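You operate a simulated robot arm through the tools that you are given. There is no shell and no other tool. Be economical: measure what you need, move in short steps, check, and stop when the job is done.

The job below is to be done with a simulated robot arm. You get a single attempt, and the scene is never put back.

## Task
Put the small gasket on the top of the long steel bench away on the left end of the branch bench. Then put the red hook tag on the front of the sample bench. Then fetch the short pipe from the top of the long steel bench and stand it in the blue tray on the hose stand. The order counts. Set down upright: short pipe.

It is judged by the outcome, as a careful person would: the job done as asked, and still so three seconds after it is handed in. It fails if anything else is knocked over, pushed out of place, dropped, spilled or broken.

## Robot
A 5-joint arm with a fingered hand on a trunk, on a base that drives. Base frame: it is fixed to the floor where the robot stands at the start and does not move with it; the origin is under the middle of the robot, x ahead of it, y to its left, z up. Units: mm, rad, N and s.
With the tool pointing down near the work surface it reaches from about 260 to 560 mm from the robot's upright axis, wherever it stands. Its first joint turns from -2.007 to 2.007 rad. Places, roughly: blue tray on the hose stand (25x18 cm) [-1440, -1900, 720]; front of the sample bench (72x20 cm) [-1020, 1440, 840]; left end of the branch bench [-4200, -6800, 800]. The tool tilts only in the upright plane through the base axis and itself; it spins freely about its own axis. Payload 2.9 kg.
The TCP is the grasp point between the finger pads, 22 mm short of the fingertips. In the tool frame z runs along the fingers and y along their closing line. The gripper opens to 124 mm. The gripper's body begins 60 mm behind the TCP. The gripper is a hand of 3 fingers: y runs from the thumb to the fingers, the wrist lies at [0, 0, -218] in the tool frame.
Orientation is that of the tool frame in the base frame, as a unit quaternion [x, y, z, w]. With the fingers straight down and closing along the base's y, the tool's x points along the base's -x, its y along +y and its z along -z.

## Interface
- The arm moves only by the tool step_arm. Its argument "motion" is text: rows parted by semicolons, each of 6 numbers parted by spaces: the shift along the tool's x, y, z in mm, then the turn, a rotation vector about the tool's x, y, z in rad. In form: x y z rx ry rz; .... A call has 1 to 20 rows; each row is the pose to reach, as a shift and turn from the pose commanded when the call began, along the tool's axes at that moment. Rows are played at 5 a second. More than 50 mm and 0.15 rad between two rows, and nothing of the call is played. A pose out of reach is approached as far as the arm can. The call stops where the force on the tool passes 40 N (or 10 N more than at its start, if that is more) or the arm is blocked; 0.2 s more then pass. In this call time passes only in rows, and 0.2 s behind the last. The reply holds the time, the measured pose of the TCP, the force on the tool along the base axes, the opening and the grip force, in the units named above and with some noise, with the torque about the TCP (base axes, N m) and any sound that the robot's microphone picked up, and new pictures: "pictures" is both (left out), scene, wrist or none.
- Cameras (640 x 400 px; columns grow to the right, rows downward): "scene" is now at [6.7, 108.3, 1595.5]; the picture's right is [-0.49, -0.87, 0.00], its down [-0.69, 0.38, -0.62] and it looks along [0.54, -0.30, -0.78] (base axes); focal length 267 px, centre (320, 200). "wrist" rides on the gripper at [64, -37, -75] in the tool frame; the picture's right is [0.50, 0.87, 0.00], its down [-0.62, 0.36, -0.70] and it looks along [-0.61, 0.35, 0.71] (tool axes); focal length 230 px, centre (320, 200). There is no depth. A picture from a camera that has moved, and an enlarged one, comes with that camera's place and axes in the base frame and with its lens.
- slide_trunk(by): slides the trunk up (or, below 0, down) by that many mm; the arm and the scene camera ride with it, the base frame stays. It gives what a move gives, with no picture.
- drive_base(legs): drives the robot by 1 to 6 legs, each [ahead, left, turn to the left] in mm, mm and rad, along the robot's own axes; the way and the turn of a leg run together, so that a leg with both is an arc; at most 1500 mm and 3.142 rad a leg. The arm and the cameras ride along, it lands a little off, and it stops where it bumps. It gives what a move gives, and a new picture of the scene camera.
- move_fingers(finger1, finger2, thumb_bend): sets how far each is bent, from 0 (flat) to 1 (curled in); at 0.3 the hand is open as for a grip, at 0.7 the pads meet at the TCP. One left out holds its place. A second passes; each finger stops where it meets its share of the squeeze, and holds until it gets a number again. It is the only way to open and close the hand. It gives what a move gives, with no picture; readings hold the bend of each and the force on the fingers (four entries, about 0 where the hand has none), thumb and palm.
- aim_head(pan, tilt): turns the head with the scene camera to pan (to the left, within 2.705 rad either way) and tilt (down, from -0.506 to 1.204), counted from straight ahead of the robot. It gives what a move gives, and a new picture of the scene camera.
- zoom(camera, box): a new picture of the part [left, top, right, bottom] of that camera's present view, enlarged. No time passes.
- close_job(): hands the job in; it is judged then, once.

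Go step by step. Nothing tells you exact positions but the pictures and the camera data: compare them with the known pose of the tool, close in by small moves and look again before you grip or let go. The budget is 165 turns and 260 pictures, counting those below and the enlarged ones. Unless the task says otherwise, let go and move clear before handing in, and close with one line.

The tools are called after ">>>" as name(argument=value, ...) on one line, values as JSON. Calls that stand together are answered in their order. step_arm: Moves the arm, as the interface text tells. Its arguments: {"type":"object","properties":{"motion":{"type":"string"},"pictures":{"type":"string","enum":["both","scene","wrist","none"]}},"required":["motion"]} The other tools are called the same way: slide_trunk (by) slides the trunk up or down; move_fingers (finger1, finger2, thumb_bend) moves the fingers one by one; drive_base (legs) drives the base; aim_head (pan, tilt) turns the head that bears the scene camera; zoom (camera, box) takes an enlarged picture of a part of a camera's view; close_job () hands the job in.

At the start:

```text
clock: 0.0
eef_pos: [295.8, -203.9, 1011.1]
tool_rot: [-0.001, 1.0, 0.0, 0.0]
ft_force: [-0.5, -0.3, 0.4]
wrist_torque: [0.0, 0.01, -0.02]
finger_gap: 123.9
finger_force: 0.2
shape: jaw
bend: [0.3, 0.3, 0.3]
finger forces: [0.0, 0.1, 0.0, 0.0, 0.0, 0.0]
trunk travel left (down, up): [-700.0, 290.0]
robot x, y, heading: [3.4, -0.2, 0.001]
head pan, tilt: [-0.508, 0.901]
```

scene: 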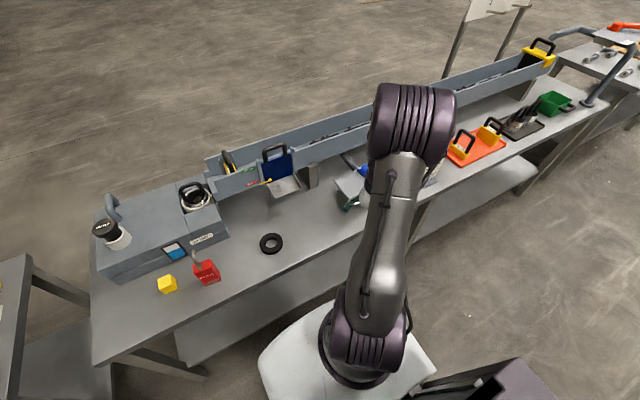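
wrist: 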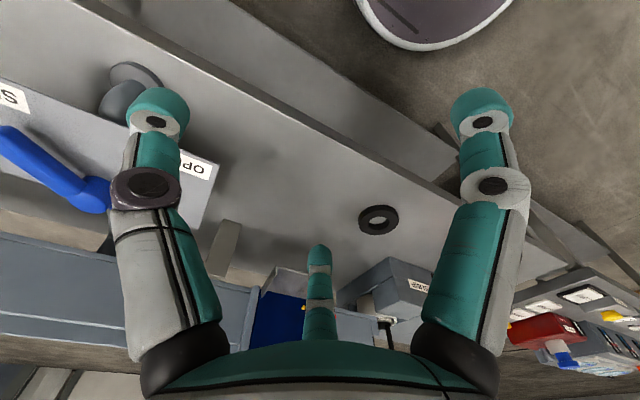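

I see the black ring (likely the gasket) near [480, 36, 790] on the long bench. I'll look closer to identify all the items before moving.

>>> zoom(camera="scene", box=[80, 140, 380, 330])

>>> zoom(camera="scene", box=[380, 10, 640, 175])

>>> aim_head(pan=0.6, tilt=0.7)

```text
2.11 times, centred on (230, 235) of scene
camera zoom: at [6.7, 108.3, 1595.5], right [-0.49, -0.87, 0.0], down [-0.69, 0.38, -0.62], along [0.54, -0.3, -0.78], focal length 562 px, centre (510, 126)
```

zoom: 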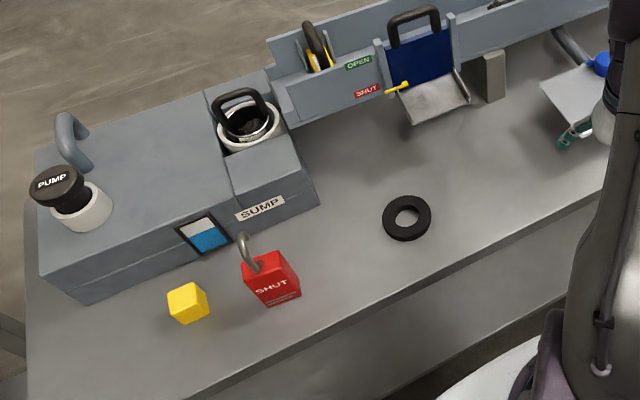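

```text
2.42 times, centred on (510, 92) of scene
camera zoom: at [6.7, 108.3, 1595.5], right [-0.49, -0.87, 0.0], down [-0.69, 0.38, -0.62], along [0.54, -0.3, -0.78], focal length 647 px, centre (-141, 461)
```

zoom: 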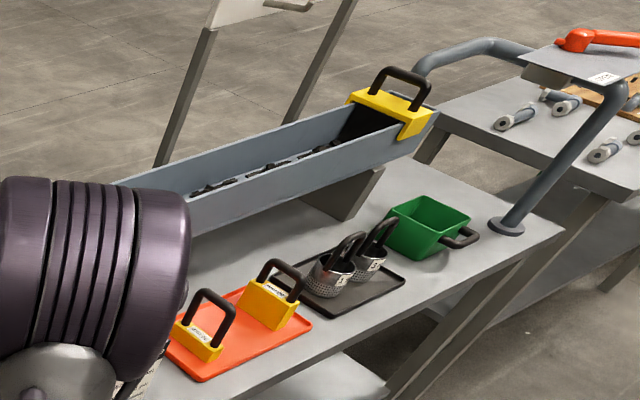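

```text
clock: 1.3
eef_pos: [295.5, -204.8, 1011.8]
tool_rot: [0.0, 1.0, 0.0, 0.0]
ft_force: [-1.4, 0.3, -0.6]
wrist_torque: [0.04, 0.01, 0.0]
finger_gap: 123.8
finger_force: 0.0
shape: jaw
bend: [0.3, 0.3, 0.3]
finger forces: [0.0, 0.0, 0.0, 0.0, 0.0, 0.2]
trunk travel left (down, up): [-700.0, 290.0]
robot x, y, heading: [-1.1, 2.3, 0.001]
head pan, tilt: [0.6, 0.7]
camera scene: at [11.0, 192.9, 1611.7], right [0.56, -0.83, 0.0], down [-0.53, -0.36, -0.76], along [0.63, 0.43, -0.64], focal length 267 px, centre (320, 200)
```

scene: 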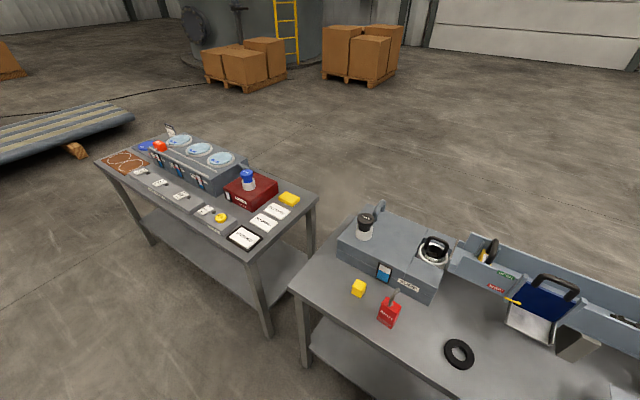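

The red "SHUT" hook tag and gasket are visible; no short pipe yet. I'll look around further, including behind.

>>> aim_head(pan=-1.1, tilt=0.7)

>>> aim_head(pan=-2.3, tilt=0.4)

>>> aim_head(pan=2.2, tilt=0.4)

```text
clock: 3.1
eef_pos: [296.5, -204.5, 1010.6]
tool_rot: [0.0, 1.0, 0.0, 0.0]
ft_force: [-0.5, -0.5, -0.7]
wrist_torque: [0.0, 0.01, 0.01]
finger_gap: 124.0
finger_force: 0.0
shape: jaw
bend: [0.3, 0.3, 0.3]
finger forces: [0.0, 0.2, 0.1, 0.1, 0.0, 0.1]
trunk travel left (down, up): [-700.0, 290.0]
robot x, y, heading: [-3.6, -1.6, -0.001]
head pan, tilt: [-1.1, 0.7]
camera scene: at [-20.6, 69.3, 1611.7], right [-0.89, -0.45, 0.0], down [-0.29, 0.57, -0.76], along [0.35, -0.68, -0.64], focal length 267 px, centre (320, 200)
```

scene: 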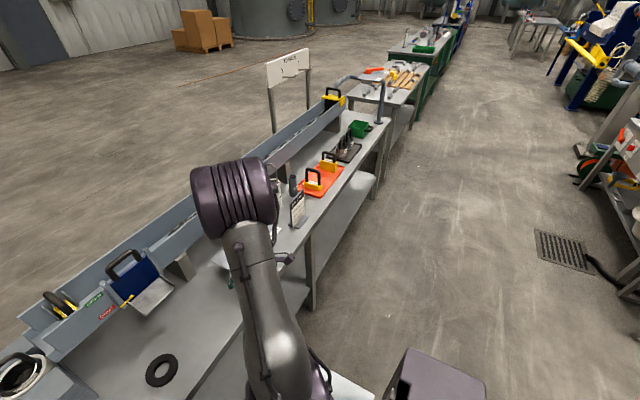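

```text
clock: 4.5
eef_pos: [296.0, -203.8, 1011.6]
tool_rot: [0.0, 1.0, 0.0, 0.0]
ft_force: [0.5, -0.5, -0.6]
wrist_torque: [-0.02, -0.02, 0.0]
finger_gap: 123.9
finger_force: 0.0
shape: jaw
bend: [0.3, 0.3, 0.3]
finger forces: [0.0, 0.0, 0.1, 0.1, 0.0, 0.1]
trunk travel left (down, up): [-700.0, 290.0]
robot x, y, heading: [-1.3, 0.4, -0.001]
head pan, tilt: [-2.3, 0.4]
camera scene: at [-120.9, 75.8, 1638.5], right [-0.75, 0.67, 0.0], down [0.26, 0.29, -0.92], along [-0.61, -0.69, -0.39], focal length 267 px, centre (320, 200)
```

scene: 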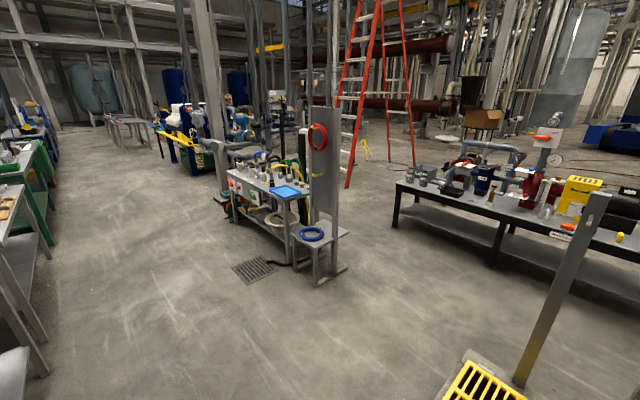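

```text
clock: 8.1
eef_pos: [297.2, -204.3, 1011.2]
tool_rot: [0.0, 1.0, 0.0, -0.001]
ft_force: [-0.2, -1.1, 0.0]
wrist_torque: [0.03, 0.01, 0.0]
finger_gap: 124.0
finger_force: 0.0
shape: jaw
bend: [0.3, 0.3, 0.3]
finger forces: [0.1, 0.0, 0.1, 0.0, 0.0, 0.0]
trunk travel left (down, up): [-700.0, 290.0]
robot x, y, heading: [2.0, -2.5, -0.002]
head pan, tilt: [2.201, 0.4]
camera scene: at [-113.7, 219.9, 1638.6], right [0.81, 0.59, 0.0], down [0.23, -0.31, -0.92], along [-0.54, 0.74, -0.39], focal length 267 px, centre (320, 200)
```

scene: 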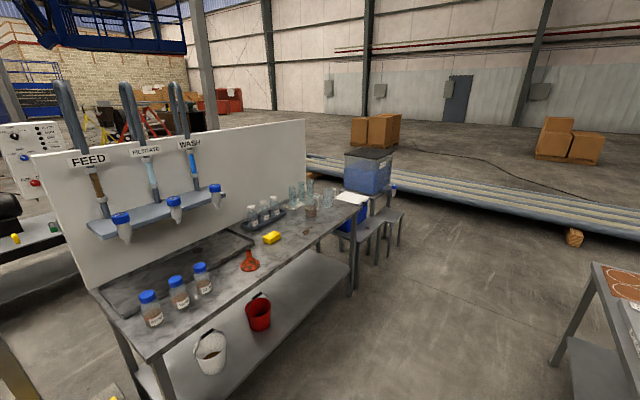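

The sample bench is behind left and the hose stand with its blue tray is behind right. Next I check the right part of the long bench for the short pipe, then the far branch bench.

>>> aim_head(pan=-1.1, tilt=0.7)

>>> zoom(camera="scene", box=[230, 50, 430, 230])

>>> zoom(camera="scene", box=[0, 180, 320, 400])

```text
clock: 10.9
eef_pos: [297.5, -203.4, 1010.0]
tool_rot: [0.001, 1.0, 0.0, 0.0]
ft_force: [0.3, -0.1, 0.3]
wrist_torque: [0.0, -0.02, 0.01]
finger_gap: 123.6
finger_force: 0.1
shape: jaw
bend: [0.3, 0.3, 0.3]
finger forces: [0.0, 0.0, 0.0, 0.0, 0.0, 0.0]
trunk travel left (down, up): [-700.0, 290.0]
robot x, y, heading: [-1.8, 0.2, 0.0]
head pan, tilt: [-1.1, 0.7]
camera scene: at [-20.6, 69.3, 1611.7], right [-0.89, -0.45, 0.0], down [-0.29, 0.57, -0.77], along [0.35, -0.68, -0.64], focal length 267 px, centre (320, 200)
```

scene: 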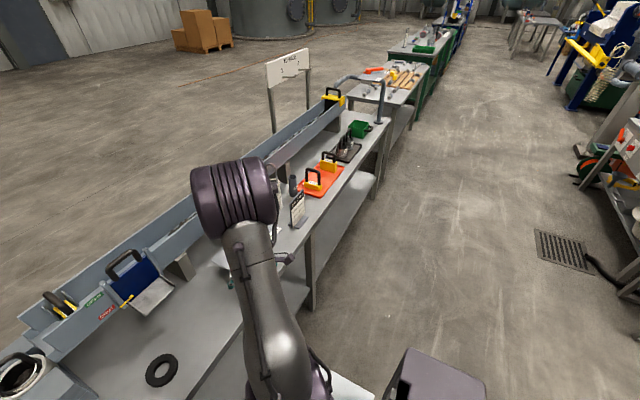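

```text
2.22 times, centred on (330, 140) of scene
camera zoom: at [-20.6, 69.3, 1611.7], right [-0.89, -0.45, 0.0], down [-0.29, 0.57, -0.77], along [0.35, -0.68, -0.64], focal length 593 px, centre (298, 333)
```

zoom: 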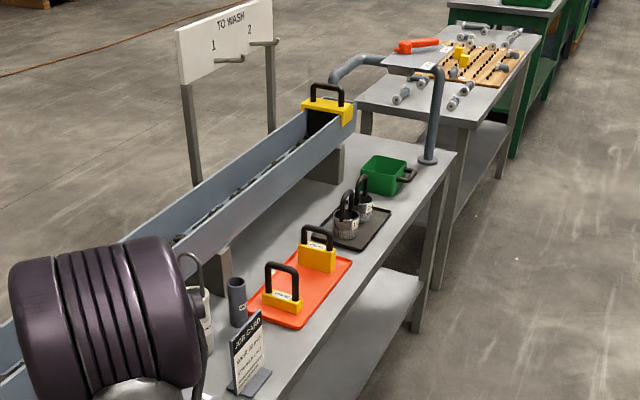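

```text
1.82 times, centred on (160, 290) of scene
camera zoom: at [-20.6, 69.3, 1611.7], right [-0.89, -0.45, 0.0], down [-0.29, 0.57, -0.77], along [0.35, -0.68, -0.64], focal length 485 px, centre (611, 36)
```

zoom: 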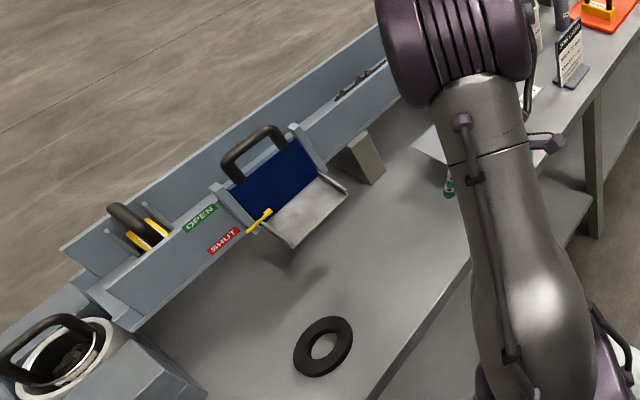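

The short pipe is the grey tube standing near [571, -784] on the bench. Now I move the hand over the gasket, staying high, and look.

>>> step_arm(motion="-26 34 0 0 0 0; -52 68 0 0 0 0; -78 102 0 0 0 0; -104 136 0 0 0 0; -130 170 0 0 0 0; -157 205 0 0 0 0; -184 240 0 0 0 0", pictures="wrist")

>>> aim_head(pan=0.1, tilt=1.1)

```text
clock: 12.5
eef_pos: [481.7, 39.6, 1012.4]
tool_rot: [0.0, 1.0, -0.001, 0.0]
ft_force: [0.5, 0.9, 0.5]
wrist_torque: [-0.02, 0.02, 0.02]
finger_gap: 124.1
finger_force: 0.0
shape: jaw
bend: [0.3, 0.3, 0.3]
finger forces: [0.0, 0.1, 0.0, 0.0, 0.0, 0.0]
trunk travel left (down, up): [-700.0, 290.0]
robot x, y, heading: [0.9, 1.1, 0.0]
head pan, tilt: [-1.1, 0.7]
camera wrist: at [418.4, 2.8, 1086.9], right [-0.5, 0.87, 0.0], down [0.62, 0.36, 0.7], along [0.61, 0.35, -0.71], focal length 230 px, centre (320, 200)
```

wrist: 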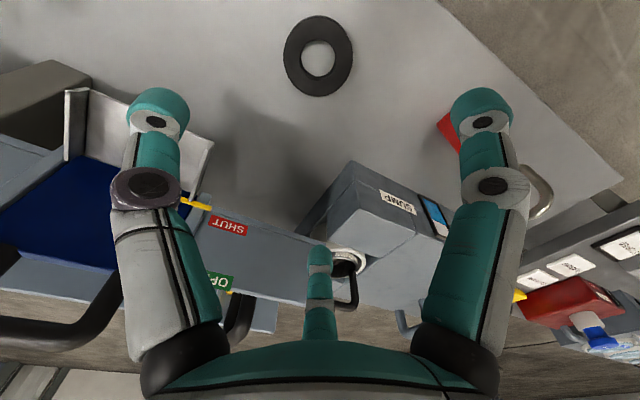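

```text
clock: 13.9
eef_pos: [482.5, 37.5, 1013.3]
tool_rot: [0.0, 1.0, 0.0, 0.0]
ft_force: [-0.3, 0.3, 0.0]
wrist_torque: [-0.04, -0.01, 0.01]
finger_gap: 124.0
finger_force: 0.1
shape: jaw
bend: [0.3, 0.3, 0.3]
finger forces: [0.0, 0.1, 0.0, 0.0, 0.0, 0.0]
trunk travel left (down, up): [-700.0, 290.0]
robot x, y, heading: [3.6, 0.3, 0.0]
head pan, tilt: [0.099, 1.1]
camera scene: at [3.8, 151.3, 1581.7], right [0.1, -1.0, 0.0], down [-0.89, -0.09, -0.45], along [0.45, 0.04, -0.89], focal length 267 px, centre (320, 200)
```

scene: 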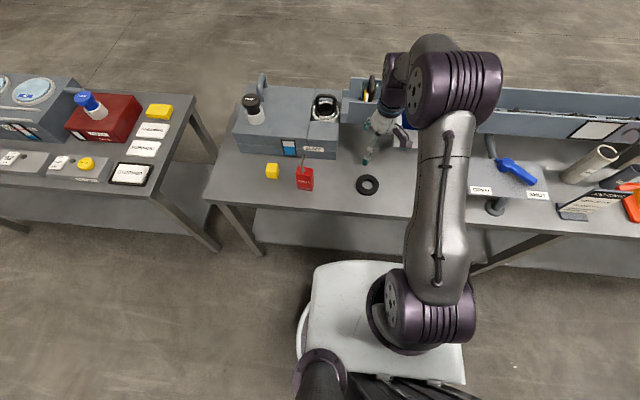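

Gasket centre is at about [479, 33], outer diameter ~79 mm. I go down over it to 60 mm above the bench.

>>> step_arm(motion="1 -2 40 0 0 0; 2 -4 80 0 0 0; 2 -4 120 0 0 0; 2 -4 150 0 0 0", pictures="both")

>>> zoom(camera="scene", box=[320, 130, 440, 230])

```text
clock: 14.9
eef_pos: [479.1, 32.2, 861.3]
tool_rot: [0.0, 1.0, 0.0, 0.0]
ft_force: [0.6, -0.4, -0.2]
wrist_torque: [-0.03, 0.0, 0.0]
finger_gap: 123.7
finger_force: 0.0
shape: jaw
bend: [0.3, 0.3, 0.3]
finger forces: [0.1, 0.0, 0.0, 0.0, 0.0, 0.0]
trunk travel left (down, up): [-700.0, 290.0]
robot x, y, heading: [0.5, 0.4, 0.0]
head pan, tilt: [0.099, 1.1]
camera scene: at [4.2, 151.3, 1581.7], right [0.1, -1.0, 0.0], down [-0.89, -0.09, -0.45], along [0.45, 0.04, -0.89], focal length 267 px, centre (320, 200)
camera wrist: at [414.8, -4.5, 935.4], right [-0.5, 0.87, 0.0], down [0.62, 0.36, 0.7], along [0.61, 0.35, -0.71], focal length 230 px, centre (320, 200)
```

scene: 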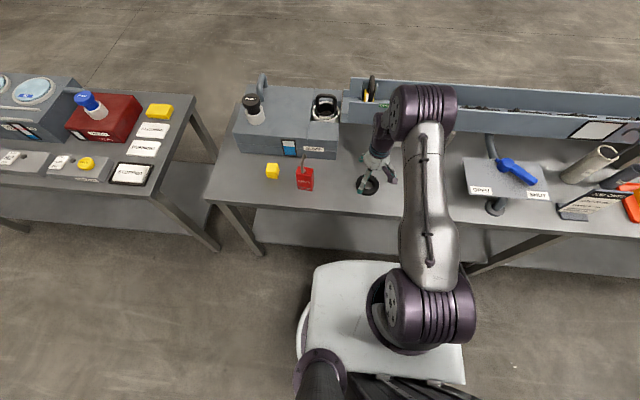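
wrist: 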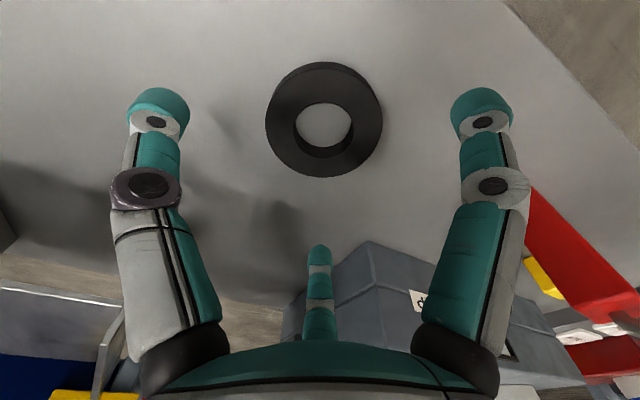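

```text
4.00 times, centred on (380, 180) of scene
camera zoom: at [4.2, 151.3, 1581.7], right [0.1, -1.0, 0.0], down [-0.89, -0.09, -0.45], along [0.45, 0.04, -0.89], focal length 1067 px, centre (80, 280)
```

zoom: 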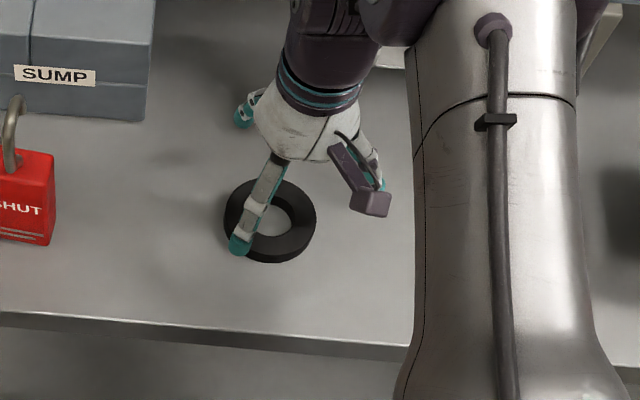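

The gasket appears slightly lower than thought (~770). I descend further and look again.

>>> step_arm(motion="-1 2 25 0 0 0; -1 2 48 0 0 0", pictures="both")

>>> zoom(camera="scene", box=[320, 130, 440, 230])

```text
clock: 15.5
eef_pos: [480.2, 33.0, 813.3]
tool_rot: [0.001, 1.0, 0.0, 0.0]
ft_force: [0.4, -0.5, 0.1]
wrist_torque: [0.01, -0.02, 0.03]
finger_gap: 123.9
finger_force: 0.2
shape: jaw
bend: [0.3, 0.3, 0.3]
finger forces: [0.0, 0.0, 0.0, 0.0, 0.1, 0.1]
trunk travel left (down, up): [-700.0, 290.0]
robot x, y, heading: [1.7, 0.0, -0.003]
head pan, tilt: [0.099, 1.1]
camera scene: at [3.8, 151.3, 1581.7], right [0.1, -1.0, 0.0], down [-0.89, -0.09, -0.45], along [0.45, 0.04, -0.89], focal length 267 px, centre (320, 200)
camera wrist: at [415.8, -1.8, 887.3], right [-0.5, 0.87, 0.0], down [0.62, 0.36, 0.7], along [0.61, 0.35, -0.71], focal length 230 px, centre (320, 200)
```

scene: 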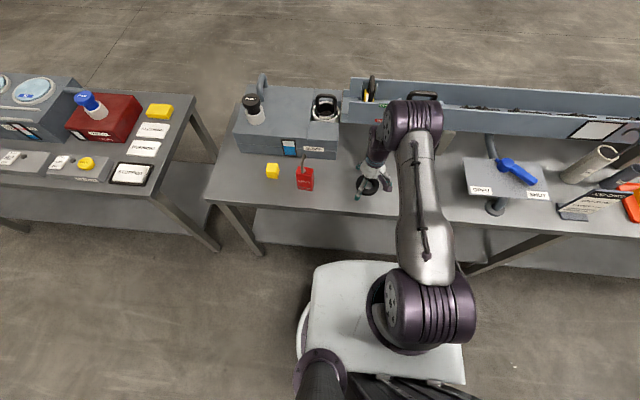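
wrist: 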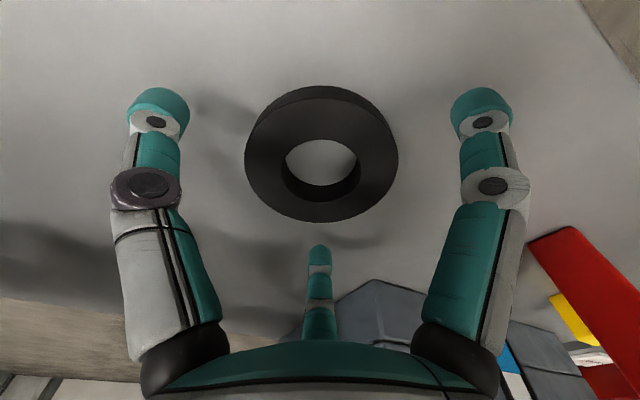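

```text
4.00 times, centred on (380, 180) of scene
camera zoom: at [3.8, 151.3, 1581.7], right [0.1, -1.0, 0.0], down [-0.89, -0.09, -0.45], along [0.45, 0.04, -0.89], focal length 1067 px, centre (80, 280)
```

zoom: 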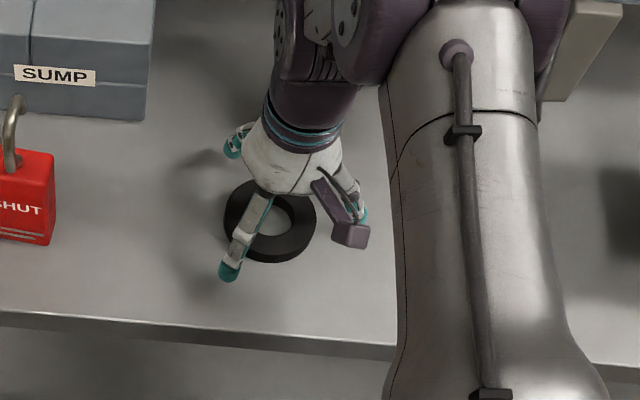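

Aligned well. I lower toward the bench in small increments.

>>> step_arm(motion="0 2 10 0 0 0; 0 3 18 0 0 0; 0 3 22 0 0 0; 0 3 26 0 0 0", pictures="wrist")

>>> zoom(camera="scene", box=[330, 150, 420, 220])

```text
clock: 16.2
eef_pos: [481.0, 37.8, 799.0]
tool_rot: [0.0, 1.0, 0.001, 0.006]
ft_force: [-4.1, -1.9, 25.9]
wrist_torque: [-0.14, 0.47, 0.02]
finger_gap: 123.8
finger_force: 0.1
shape: jaw
bend: [0.27, 0.29, 0.29]
finger forces: [10.9, 5.7, 0.2, 0.1, 9.5, 0.0]
trunk travel left (down, up): [-700.0, 290.0]
robot x, y, heading: [1.8, -2.1, -0.001]
head pan, tilt: [0.099, 1.1]
stopped in row 3: the force on the tool passed its limit (the readings are from after the stop); the commanded pose is now the measured one
camera wrist: at [415.9, 0.9, 872.4], right [-0.5, 0.87, -0.01], down [0.61, 0.36, 0.71], along [0.62, 0.35, -0.7], focal length 230 px, centre (320, 200)
```

wrist: 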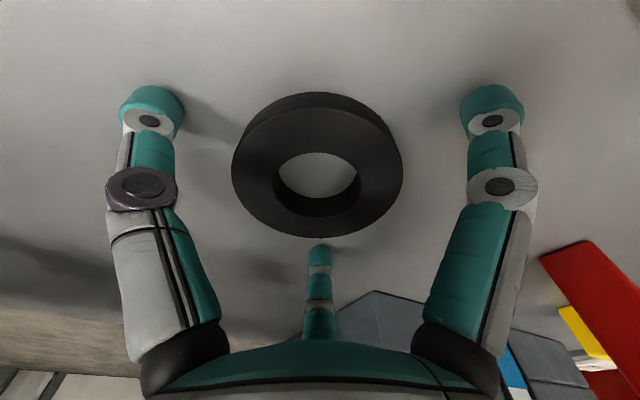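

```text
5.71 times, centred on (375, 185) of scene
camera zoom: at [-1.4, 150.9, 1582.1], right [0.1, -1.0, 0.0], down [-0.89, -0.09, -0.46], along [0.45, 0.05, -0.89], focal length 1525 px, centre (6, 286)
```

zoom: 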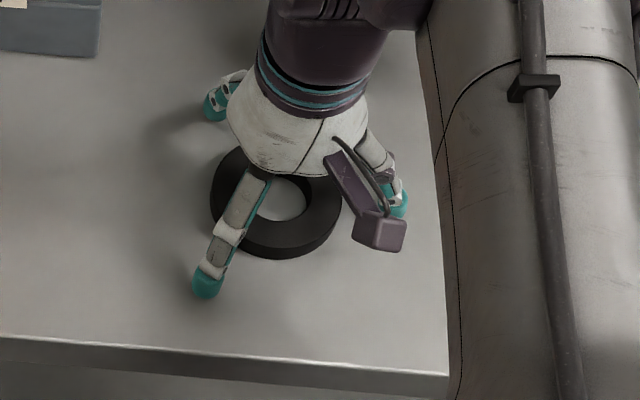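

The fingertips touch the bench at TCP z≈799. I raise 7 mm, then close partway.

>>> step_arm(motion="0 -1 -7 0 0 0", pictures="none")

>>> move_fingers(finger1=0.41, finger2=0.41, thumb_bend=0.41)

>>> zoom(camera="wrist", box=[80, 40, 560, 340])

>>> zoom(camera="scene", box=[330, 150, 420, 220])

```text
clock: 16.6
eef_pos: [483.7, 38.0, 802.1]
tool_rot: [0.0, 1.0, 0.0, 0.005]
ft_force: [-0.3, 0.3, 0.2]
wrist_torque: [-0.05, 0.01, 0.04]
finger_gap: 124.2
finger_force: 0.0
shape: jaw
bend: [0.29, 0.3, 0.3]
finger forces: [0.2, 0.0, 0.1, 0.0, 0.1, 0.1]
trunk travel left (down, up): [-700.0, 290.0]
robot x, y, heading: [-2.8, 3.2, 0.003]
head pan, tilt: [0.099, 1.1]
```

```text
clock: 17.6
eef_pos: [481.7, 36.5, 804.7]
tool_rot: [0.001, 1.0, 0.001, 0.006]
ft_force: [4.0, 0.1, 25.4]
wrist_torque: [-0.11, 0.16, 0.0]
finger_gap: 88.2
finger_force: 12.1
shape: fingers
bend: [0.35, 0.38, 0.38]
finger forces: [9.8, 5.3, 0.0, 0.1, 9.3, 0.0]
trunk travel left (down, up): [-700.0, 290.0]
robot x, y, heading: [1.7, -0.8, 0.005]
head pan, tilt: [0.099, 1.1]
```

```text
1.33 times, centred on (320, 190) of wrist
camera zoom: at [417.1, 0.3, 877.6], right [-0.5, 0.87, -0.01], down [0.61, 0.36, 0.71], along [0.62, 0.35, -0.7], focal length 307 px, centre (320, 213)
```

zoom: 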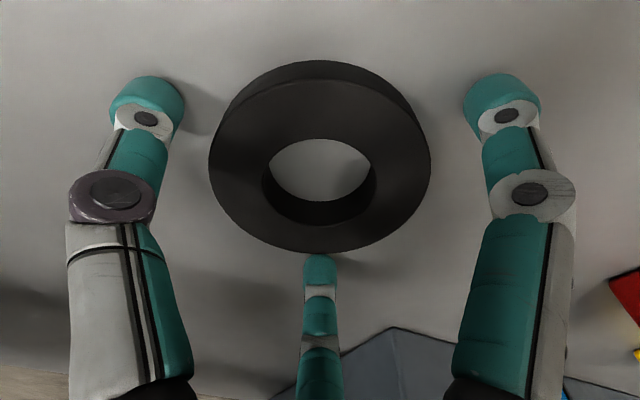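

```text
5.71 times, centred on (375, 185) of scene
camera zoom: at [0.8, 150.9, 1581.9], right [0.1, -1.0, 0.0], down [-0.89, -0.09, -0.46], along [0.45, 0.05, -0.89], focal length 1525 px, centre (6, 286)
```

zoom: 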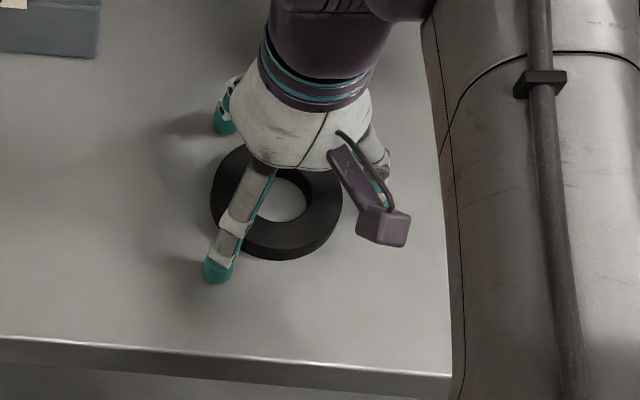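

Closing presses the tips down onto the bench. I raise 8 mm and continue closing.

>>> step_arm(motion="0 0 -8 0 0 0", pictures="none")

>>> move_fingers(finger1=0.44, finger2=0.44, thumb_bend=0.44)

>>> zoom(camera="wrist", box=[80, 40, 560, 340])

>>> zoom(camera="scene", box=[330, 150, 420, 220])

```text
clock: 18.0
eef_pos: [482.1, 37.2, 810.0]
tool_rot: [0.0, 1.0, 0.0, 0.003]
ft_force: [-0.3, -1.2, -0.3]
wrist_torque: [0.03, 0.03, -0.01]
finger_gap: 75.1
finger_force: 0.0
shape: fingers
bend: [0.41, 0.41, 0.41]
finger forces: [0.1, 0.1, 0.1, 0.0, 0.0, 0.0]
trunk travel left (down, up): [-700.0, 290.0]
robot x, y, heading: [3.0, -1.8, -0.004]
head pan, tilt: [0.099, 1.1]
```

```text
clock: 19.0
eef_pos: [483.0, 36.8, 810.6]
tool_rot: [0.0, 1.0, -0.001, 0.005]
ft_force: [-0.4, -0.1, 0.1]
wrist_torque: [0.0, 0.01, -0.01]
finger_gap: 66.9
finger_force: 0.1
shape: fingers
bend: [0.44, 0.44, 0.44]
finger forces: [0.0, 0.0, 0.1, 0.0, 0.0, 0.1]
trunk travel left (down, up): [-700.0, 290.0]
robot x, y, heading: [1.7, 0.7, 0.001]
head pan, tilt: [0.099, 1.1]
```

```text
1.33 times, centred on (320, 190) of wrist
camera zoom: at [418.2, 0.4, 884.8], right [-0.5, 0.87, 0.0], down [0.61, 0.36, 0.71], along [0.61, 0.35, -0.71], focal length 307 px, centre (320, 213)
```

zoom: 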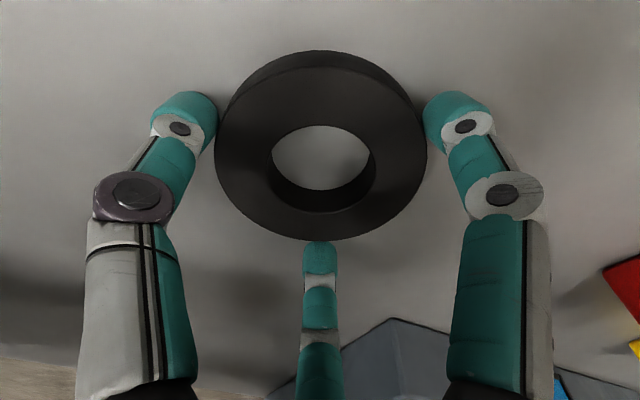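

```text
5.71 times, centred on (375, 185) of scene
camera zoom: at [3.7, 151.3, 1581.7], right [0.1, -1.0, 0.0], down [-0.89, -0.09, -0.45], along [0.45, 0.04, -0.89], focal length 1525 px, centre (6, 286)
```

zoom: 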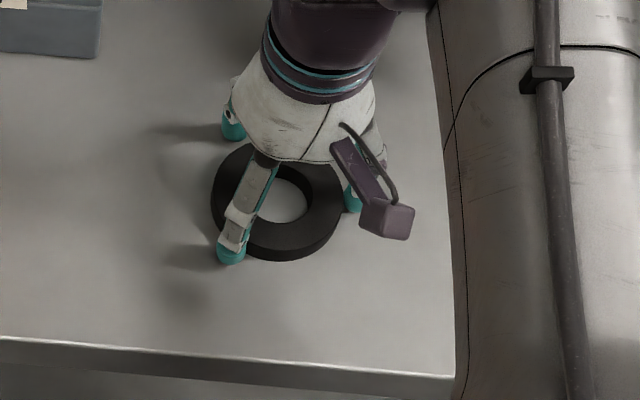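

The three fingertips hug the ring. I close to grip.

>>> move_fingers(finger1=0.62, finger2=0.62, thumb_bend=0.62)

>>> zoom(camera="wrist", box=[80, 40, 560, 340])

```text
clock: 20.0
eef_pos: [482.9, 36.1, 811.7]
tool_rot: [-0.001, 1.0, 0.001, 0.005]
ft_force: [0.6, -1.6, 2.6]
wrist_torque: [-0.09, 0.0, 0.02]
finger_gap: 59.8
finger_force: 15.7
shape: fingers
bend: [0.46, 0.49, 0.51]
finger forces: [9.1, 7.2, 0.0, 0.0, 14.5, 0.0]
trunk travel left (down, up): [-700.0, 290.0]
robot x, y, heading: [0.6, 1.1, -0.003]
head pan, tilt: [0.099, 1.1]
```

```text
1.33 times, centred on (320, 190) of wrist
camera zoom: at [418.2, 0.2, 884.9], right [-0.5, 0.87, 0.0], down [0.61, 0.36, 0.71], along [0.61, 0.35, -0.71], focal length 307 px, centre (320, 213)
```

zoom: 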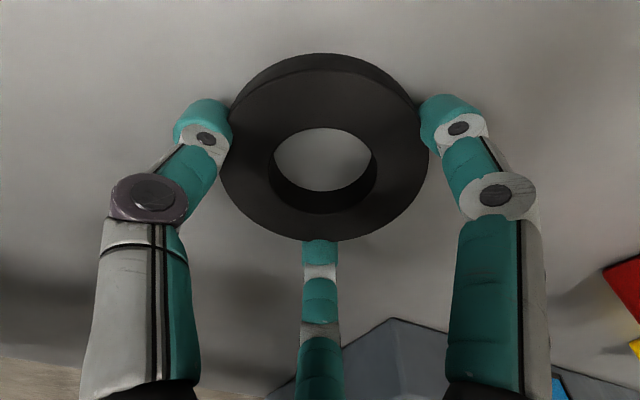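

Gripped with ~9/7/14 N. I lift 60 mm and check.

>>> step_arm(motion="0 0 -10 0 0 0; 0 0 -30 0 0 0; 0 0 -60 0 0 0", pictures="wrist")

```text
clock: 20.8
eef_pos: [482.3, 35.5, 872.6]
tool_rot: [0.0, 1.0, 0.0, 0.004]
ft_force: [0.2, 0.8, -0.8]
wrist_torque: [-0.01, -0.03, 0.0]
finger_gap: 60.0
finger_force: 15.1
shape: fingers
bend: [0.45, 0.49, 0.51]
finger forces: [9.6, 7.2, 0.1, 0.0, 14.0, 0.1]
trunk travel left (down, up): [-700.0, 290.0]
robot x, y, heading: [-0.0, -4.8, 0.002]
head pan, tilt: [0.099, 1.1]
camera wrist: at [417.9, -0.3, 945.5], right [-0.5, 0.87, 0.0], down [0.61, 0.36, 0.71], along [0.61, 0.35, -0.71], focal length 230 px, centre (320, 200)
```

wrist: 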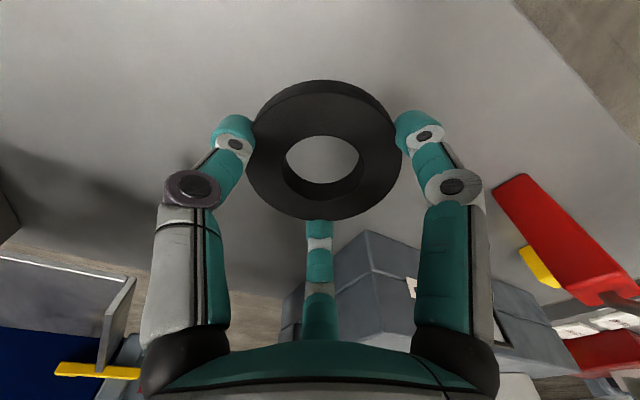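

Gasket is held. I lift higher and retract the arm toward the robot, then look along the way to the branch bench.

>>> step_arm(motion="0 0 -45 0 0 0; 0 0 -90 0 0 0; 0 0 -130 0 0 0; 45 0 -140 0 0 0; 90 0 -140 0 0 0; 135 0 -140 0 0 0; 160 0 -140 0 0 0", pictures="none")

>>> drive_base(legs=[[-350, 0, 0], [0, 0, -1.57]])

>>> aim_head(pan=-0.5, tilt=0.25)

```text
clock: 22.4
eef_pos: [319.2, 37.4, 1007.2]
tool_rot: [0.0, 1.0, 0.001, 0.005]
ft_force: [0.3, -0.7, -1.5]
wrist_torque: [0.0, -0.03, 0.0]
finger_gap: 59.5
finger_force: 15.3
shape: fingers
bend: [0.45, 0.49, 0.51]
finger forces: [9.7, 7.1, 0.1, 0.0, 13.6, 0.0]
trunk travel left (down, up): [-700.0, 290.0]
robot x, y, heading: [-0.2, 1.0, -0.0]
head pan, tilt: [0.099, 1.1]
```

```text
clock: 28.4
eef_pos: [-301.5, -318.1, 1009.6]
tool_rot: [0.699, 0.715, -0.003, 0.004]
ft_force: [-0.7, -0.6, -0.5]
wrist_torque: [0.0, 0.02, -0.06]
finger_gap: 59.3
finger_force: 14.4
shape: fingers
bend: [0.45, 0.49, 0.51]
finger forces: [9.5, 7.1, 0.0, 0.0, 13.4, 0.1]
trunk travel left (down, up): [-700.0, 290.0]
robot x, y, heading: [-343.8, -1.5, -1.54]
head pan, tilt: [0.099, 1.1]
camera scene: at [-194.0, 0.7, 1581.7], right [-0.99, -0.12, 0.0], down [-0.11, 0.88, -0.45], along [0.06, -0.45, -0.89], focal length 267 px, centre (320, 200)
```

scene: 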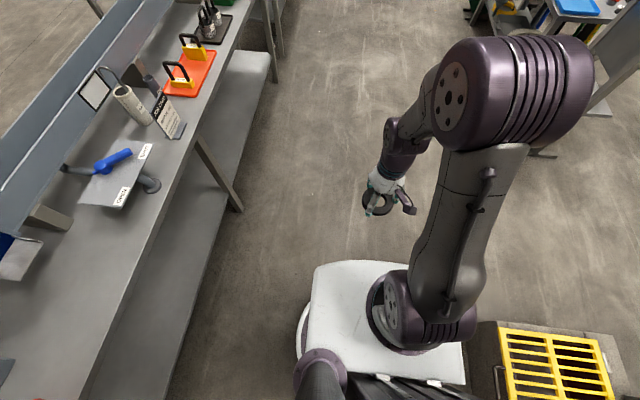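

```text
clock: 29.6
eef_pos: [-301.4, -319.1, 1008.9]
tool_rot: [0.699, 0.715, -0.003, 0.004]
ft_force: [0.4, 0.2, -0.5]
wrist_torque: [0.04, 0.01, 0.02]
finger_gap: 59.6
finger_force: 14.3
shape: fingers
bend: [0.45, 0.49, 0.51]
finger forces: [9.5, 7.1, 0.0, 0.1, 13.4, 0.1]
trunk travel left (down, up): [-700.0, 290.0]
robot x, y, heading: [-345.8, -0.0, -1.55]
head pan, tilt: [-0.499, 0.25]
camera scene: at [-244.4, -19.7, 1652.5], right [-0.89, 0.46, 0.0], down [0.11, 0.22, -0.97], along [-0.44, -0.86, -0.25], focal length 267 px, centre (320, 200)
```

scene: 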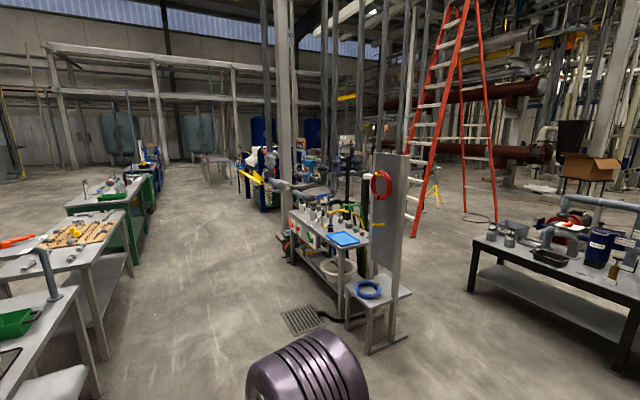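

The corridor straight ahead (x≈-350) between the benches and the hose stand is clear. I drive down it and look again.

>>> drive_base(legs=[[1500, 0, -0.03], [1500, 0, 0], [700, 0, 0]])

>>> aim_head(pan=-0.8, tilt=0.3)

```text
clock: 47.9
eef_pos: [-336.0, -4109.6, 1009.2]
tool_rot: [0.711, 0.703, -0.003, 0.003]
ft_force: [0.5, -0.5, -0.6]
wrist_torque: [-0.02, -0.02, -0.02]
finger_gap: 59.3
finger_force: 14.5
shape: fingers
bend: [0.45, 0.49, 0.51]
finger forces: [9.6, 7.2, 0.0, 0.0, 13.4, 0.1]
trunk travel left (down, up): [-700.0, 290.0]
robot x, y, heading: [-368.7, -3789.9, -1.581]
head pan, tilt: [-0.499, 0.25]
camera scene: at [-269.4, -3812.2, 1652.5], right [-0.87, 0.49, 0.0], down [0.12, 0.22, -0.97], along [-0.47, -0.85, -0.25], focal length 267 px, centre (320, 200)
```

scene: 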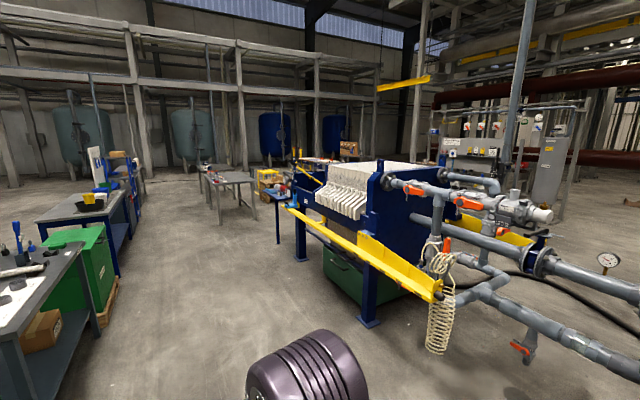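

```text
clock: 48.7
eef_pos: [-336.3, -4109.2, 1008.4]
tool_rot: [0.711, 0.703, -0.003, 0.003]
ft_force: [1.1, 0.5, 0.0]
wrist_torque: [0.0, 0.01, 0.02]
finger_gap: 59.1
finger_force: 15.2
shape: fingers
bend: [0.45, 0.49, 0.51]
finger forces: [9.5, 7.1, 0.1, 0.1, 13.3, 0.1]
trunk travel left (down, up): [-700.0, 290.0]
robot x, y, heading: [-369.2, -3786.5, -1.579]
head pan, tilt: [-0.799, 0.3]
camera scene: at [-291.4, -3794.6, 1647.8], right [-0.69, 0.72, 0.0], down [0.21, 0.2, -0.96], along [-0.69, -0.66, -0.3], focal length 267 px, centre (320, 200)
```

scene: 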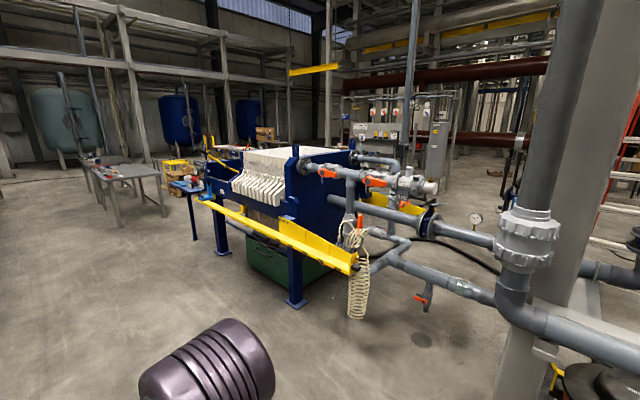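

The branch bench lies behind the blue filter press; pipes block the right. I go on down the aisle past the press to look around its far end.

>>> drive_base(legs=[[1500, 0, 0], [1500, 0, 0]])

>>> aim_head(pan=-1.3, tilt=0.3)

```text
clock: 63.0
eef_pos: [-316.1, -7087.3, 1010.1]
tool_rot: [0.705, 0.71, -0.002, 0.004]
ft_force: [-0.4, -1.0, -0.8]
wrist_torque: [0.01, -0.02, 0.03]
finger_gap: 59.4
finger_force: 15.4
shape: fingers
bend: [0.45, 0.49, 0.51]
finger forces: [9.7, 7.1, 0.0, 0.0, 13.4, 0.0]
trunk travel left (down, up): [-700.0, 290.0]
robot x, y, heading: [-355.1, -6766.9, -1.566]
head pan, tilt: [-0.799, 0.3]
camera scene: at [-275.4, -6773.0, 1647.8], right [-0.7, 0.71, 0.0], down [0.21, 0.21, -0.96], along [-0.68, -0.67, -0.3], focal length 267 px, centre (320, 200)
```

scene: 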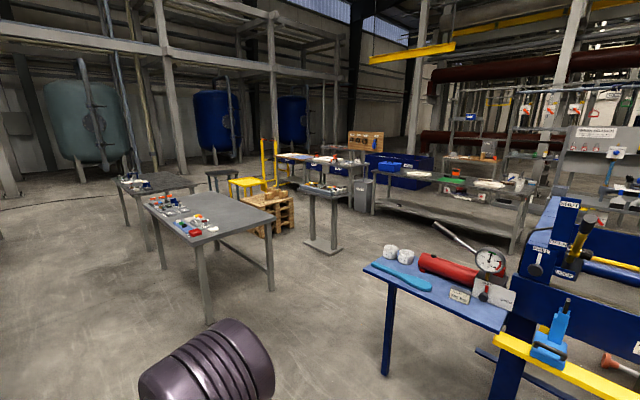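

```text
clock: 64.0
eef_pos: [-315.2, -7087.3, 1009.9]
tool_rot: [0.704, 0.71, -0.003, 0.004]
ft_force: [0.1, -0.3, -0.4]
wrist_torque: [-0.01, -0.02, -0.02]
finger_gap: 59.4
finger_force: 15.3
shape: fingers
bend: [0.45, 0.49, 0.51]
finger forces: [9.7, 7.0, 0.0, 0.0, 13.4, 0.1]
trunk travel left (down, up): [-700.0, 290.0]
robot x, y, heading: [-356.8, -6769.5, -1.564]
head pan, tilt: [-1.3, 0.3]
camera scene: at [-298.7, -6732.9, 1647.8], right [-0.27, 0.96, 0.0], down [0.28, 0.08, -0.96], along [-0.92, -0.26, -0.3], focal length 267 px, centre (320, 200)
```

scene: 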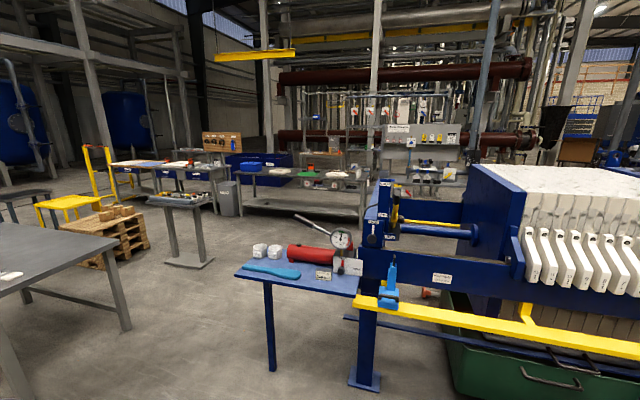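

A long bench with items sits beyond the press. I zoom in to identify the branch bench and its left end.

>>> zoom(camera="scene", box=[190, 110, 480, 230])

```text
2.21 times, centred on (335, 170) of scene
camera zoom: at [-298.7, -6732.9, 1647.8], right [-0.27, 0.96, 0.0], down [0.28, 0.08, -0.96], along [-0.92, -0.26, -0.3], focal length 589 px, centre (287, 266)
```

zoom: 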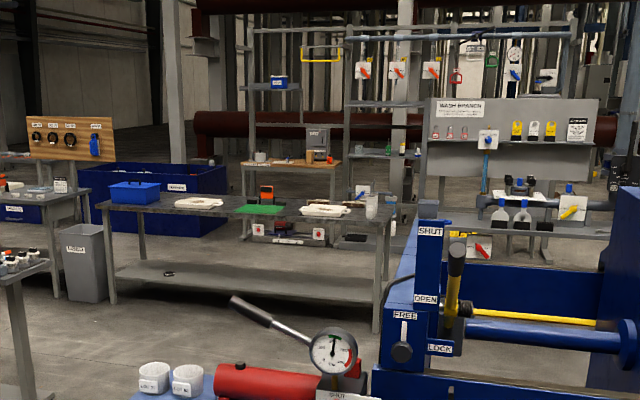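

The "WASH BRANCH" panel marks the branch bench; its left end is near (-4200, -6800). I route through the gap at y≈-8110 between the blue press table and the grey table.

>>> drive_base(legs=[[1335, 0, 0], [0, 0, -1.57]])

>>> aim_head(pan=0.15, tilt=0.45)

```text
clock: 74.6
eef_pos: [-676.2, -8172.6, 1007.9]
tool_rot: [1.0, -0.005, -0.005, 0.001]
ft_force: [0.4, -0.2, -0.8]
wrist_torque: [0.0, 0.01, -0.03]
finger_gap: 59.5
finger_force: 14.0
shape: fingers
bend: [0.45, 0.49, 0.51]
finger forces: [9.4, 7.1, 0.1, 0.1, 13.3, 0.0]
trunk travel left (down, up): [-700.0, 290.0]
robot x, y, heading: [-354.2, -8140.9, 3.135]
head pan, tilt: [-1.3, 0.3]
camera scene: at [-320.8, -8193.2, 1647.8], right [0.97, 0.26, 0.0], down [0.08, -0.29, -0.96], along [-0.25, 0.92, -0.3], focal length 267 px, centre (320, 200)
```

scene: 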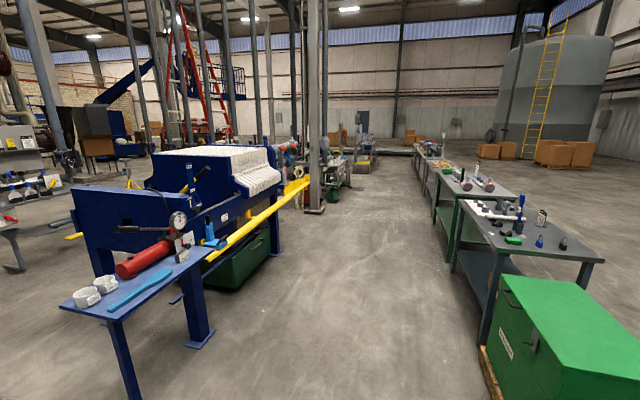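

```text
clock: 76.2
eef_pos: [-676.5, -8171.0, 1007.7]
tool_rot: [1.0, -0.004, -0.004, 0.001]
ft_force: [0.1, 0.0, -0.6]
wrist_torque: [0.03, 0.01, -0.01]
finger_gap: 59.2
finger_force: 14.7
shape: fingers
bend: [0.45, 0.49, 0.51]
finger forces: [9.3, 7.1, 0.1, 0.0, 13.2, 0.0]
trunk travel left (down, up): [-700.0, 290.0]
robot x, y, heading: [-355.7, -8139.0, 3.13]
head pan, tilt: [0.15, 0.45]
camera scene: at [-387.6, -8296.3, 1633.9], right [-0.14, 0.99, 0.0], down [0.43, 0.06, -0.9], along [-0.89, -0.13, -0.44], focal length 267 px, centre (320, 200)
```

scene: 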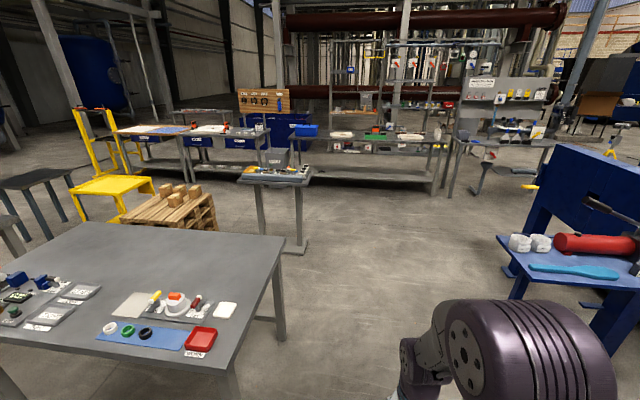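

The gap is clear. I drive through, then look at the branch bench.

>>> drive_base(legs=[[1500, 0, 0], [700, 0, 0], [0, 0, -0.75]])

>>> aim_head(pan=0.2, tilt=0.45)

>>> zoom(camera="scene", box=[200, 60, 500, 250])

```text
clock: 89.0
eef_pos: [-2790.6, -7891.4, 1009.3]
tool_rot: [0.927, -0.375, -0.004, -0.001]
ft_force: [-0.7, 0.2, -1.0]
wrist_torque: [-0.02, 0.01, -0.02]
finger_gap: 59.1
finger_force: 15.0
shape: fingers
bend: [0.45, 0.49, 0.51]
finger forces: [9.5, 7.1, 0.0, 0.0, 13.2, 0.0]
trunk travel left (down, up): [-700.0, 290.0]
robot x, y, heading: [-2537.8, -8085.0, 2.374]
head pan, tilt: [0.15, 0.45]
camera scene: at [-2667.0, -8179.6, 1633.9], right [0.58, 0.81, 0.0], down [0.35, -0.25, -0.9], along [-0.73, 0.52, -0.44], focal length 267 px, centre (320, 200)
```

scene: 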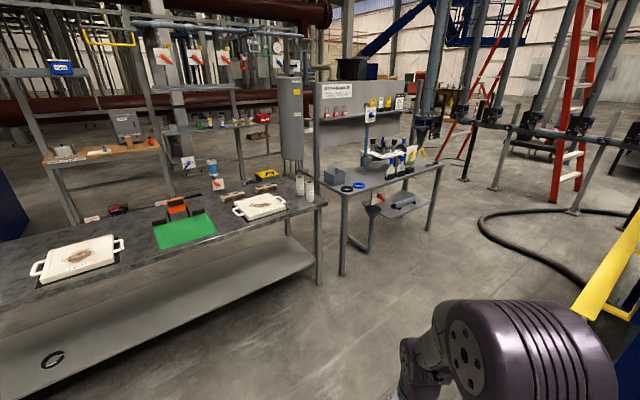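

```text
clock: 89.6
eef_pos: [-2792.1, -7891.3, 1009.0]
tool_rot: [0.927, -0.375, -0.004, 0.0]
ft_force: [-0.1, 0.6, -1.2]
wrist_torque: [-0.02, 0.0, 0.03]
finger_gap: 59.0
finger_force: 15.5
shape: fingers
bend: [0.45, 0.49, 0.51]
finger forces: [9.3, 7.1, 0.1, 0.0, 13.2, 0.0]
trunk travel left (down, up): [-700.0, 290.0]
robot x, y, heading: [-2533.2, -8090.8, 2.374]
head pan, tilt: [0.201, 0.45]
camera scene: at [-2669.6, -8183.5, 1633.9], right [0.54, 0.84, 0.0], down [0.37, -0.23, -0.9], along [-0.76, 0.49, -0.44], focal length 267 px, centre (320, 200)
```

scene: 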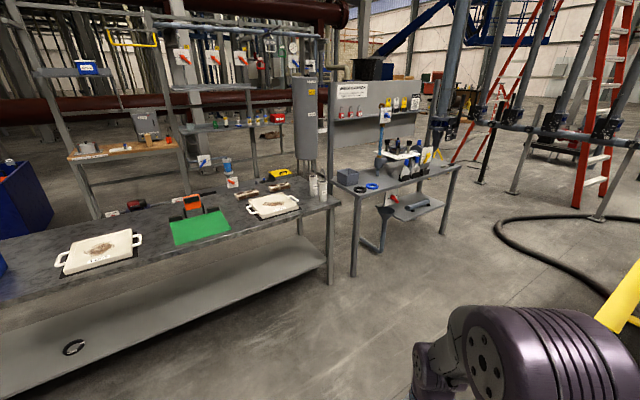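

```text
2.11 times, centred on (350, 155) of scene
camera zoom: at [-2669.6, -8183.5, 1633.9], right [0.54, 0.84, 0.0], down [0.37, -0.23, -0.9], along [-0.76, 0.49, -0.44], focal length 562 px, centre (257, 295)
```

zoom: 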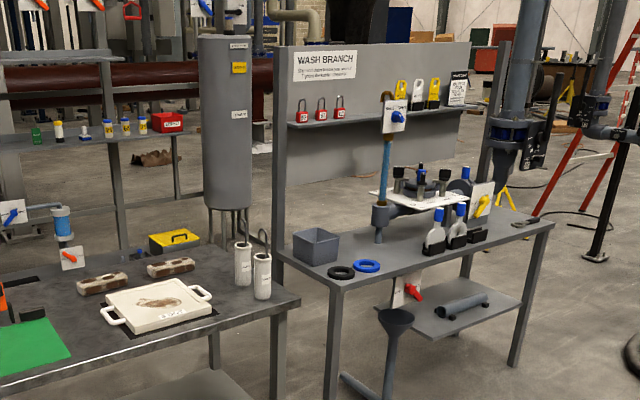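

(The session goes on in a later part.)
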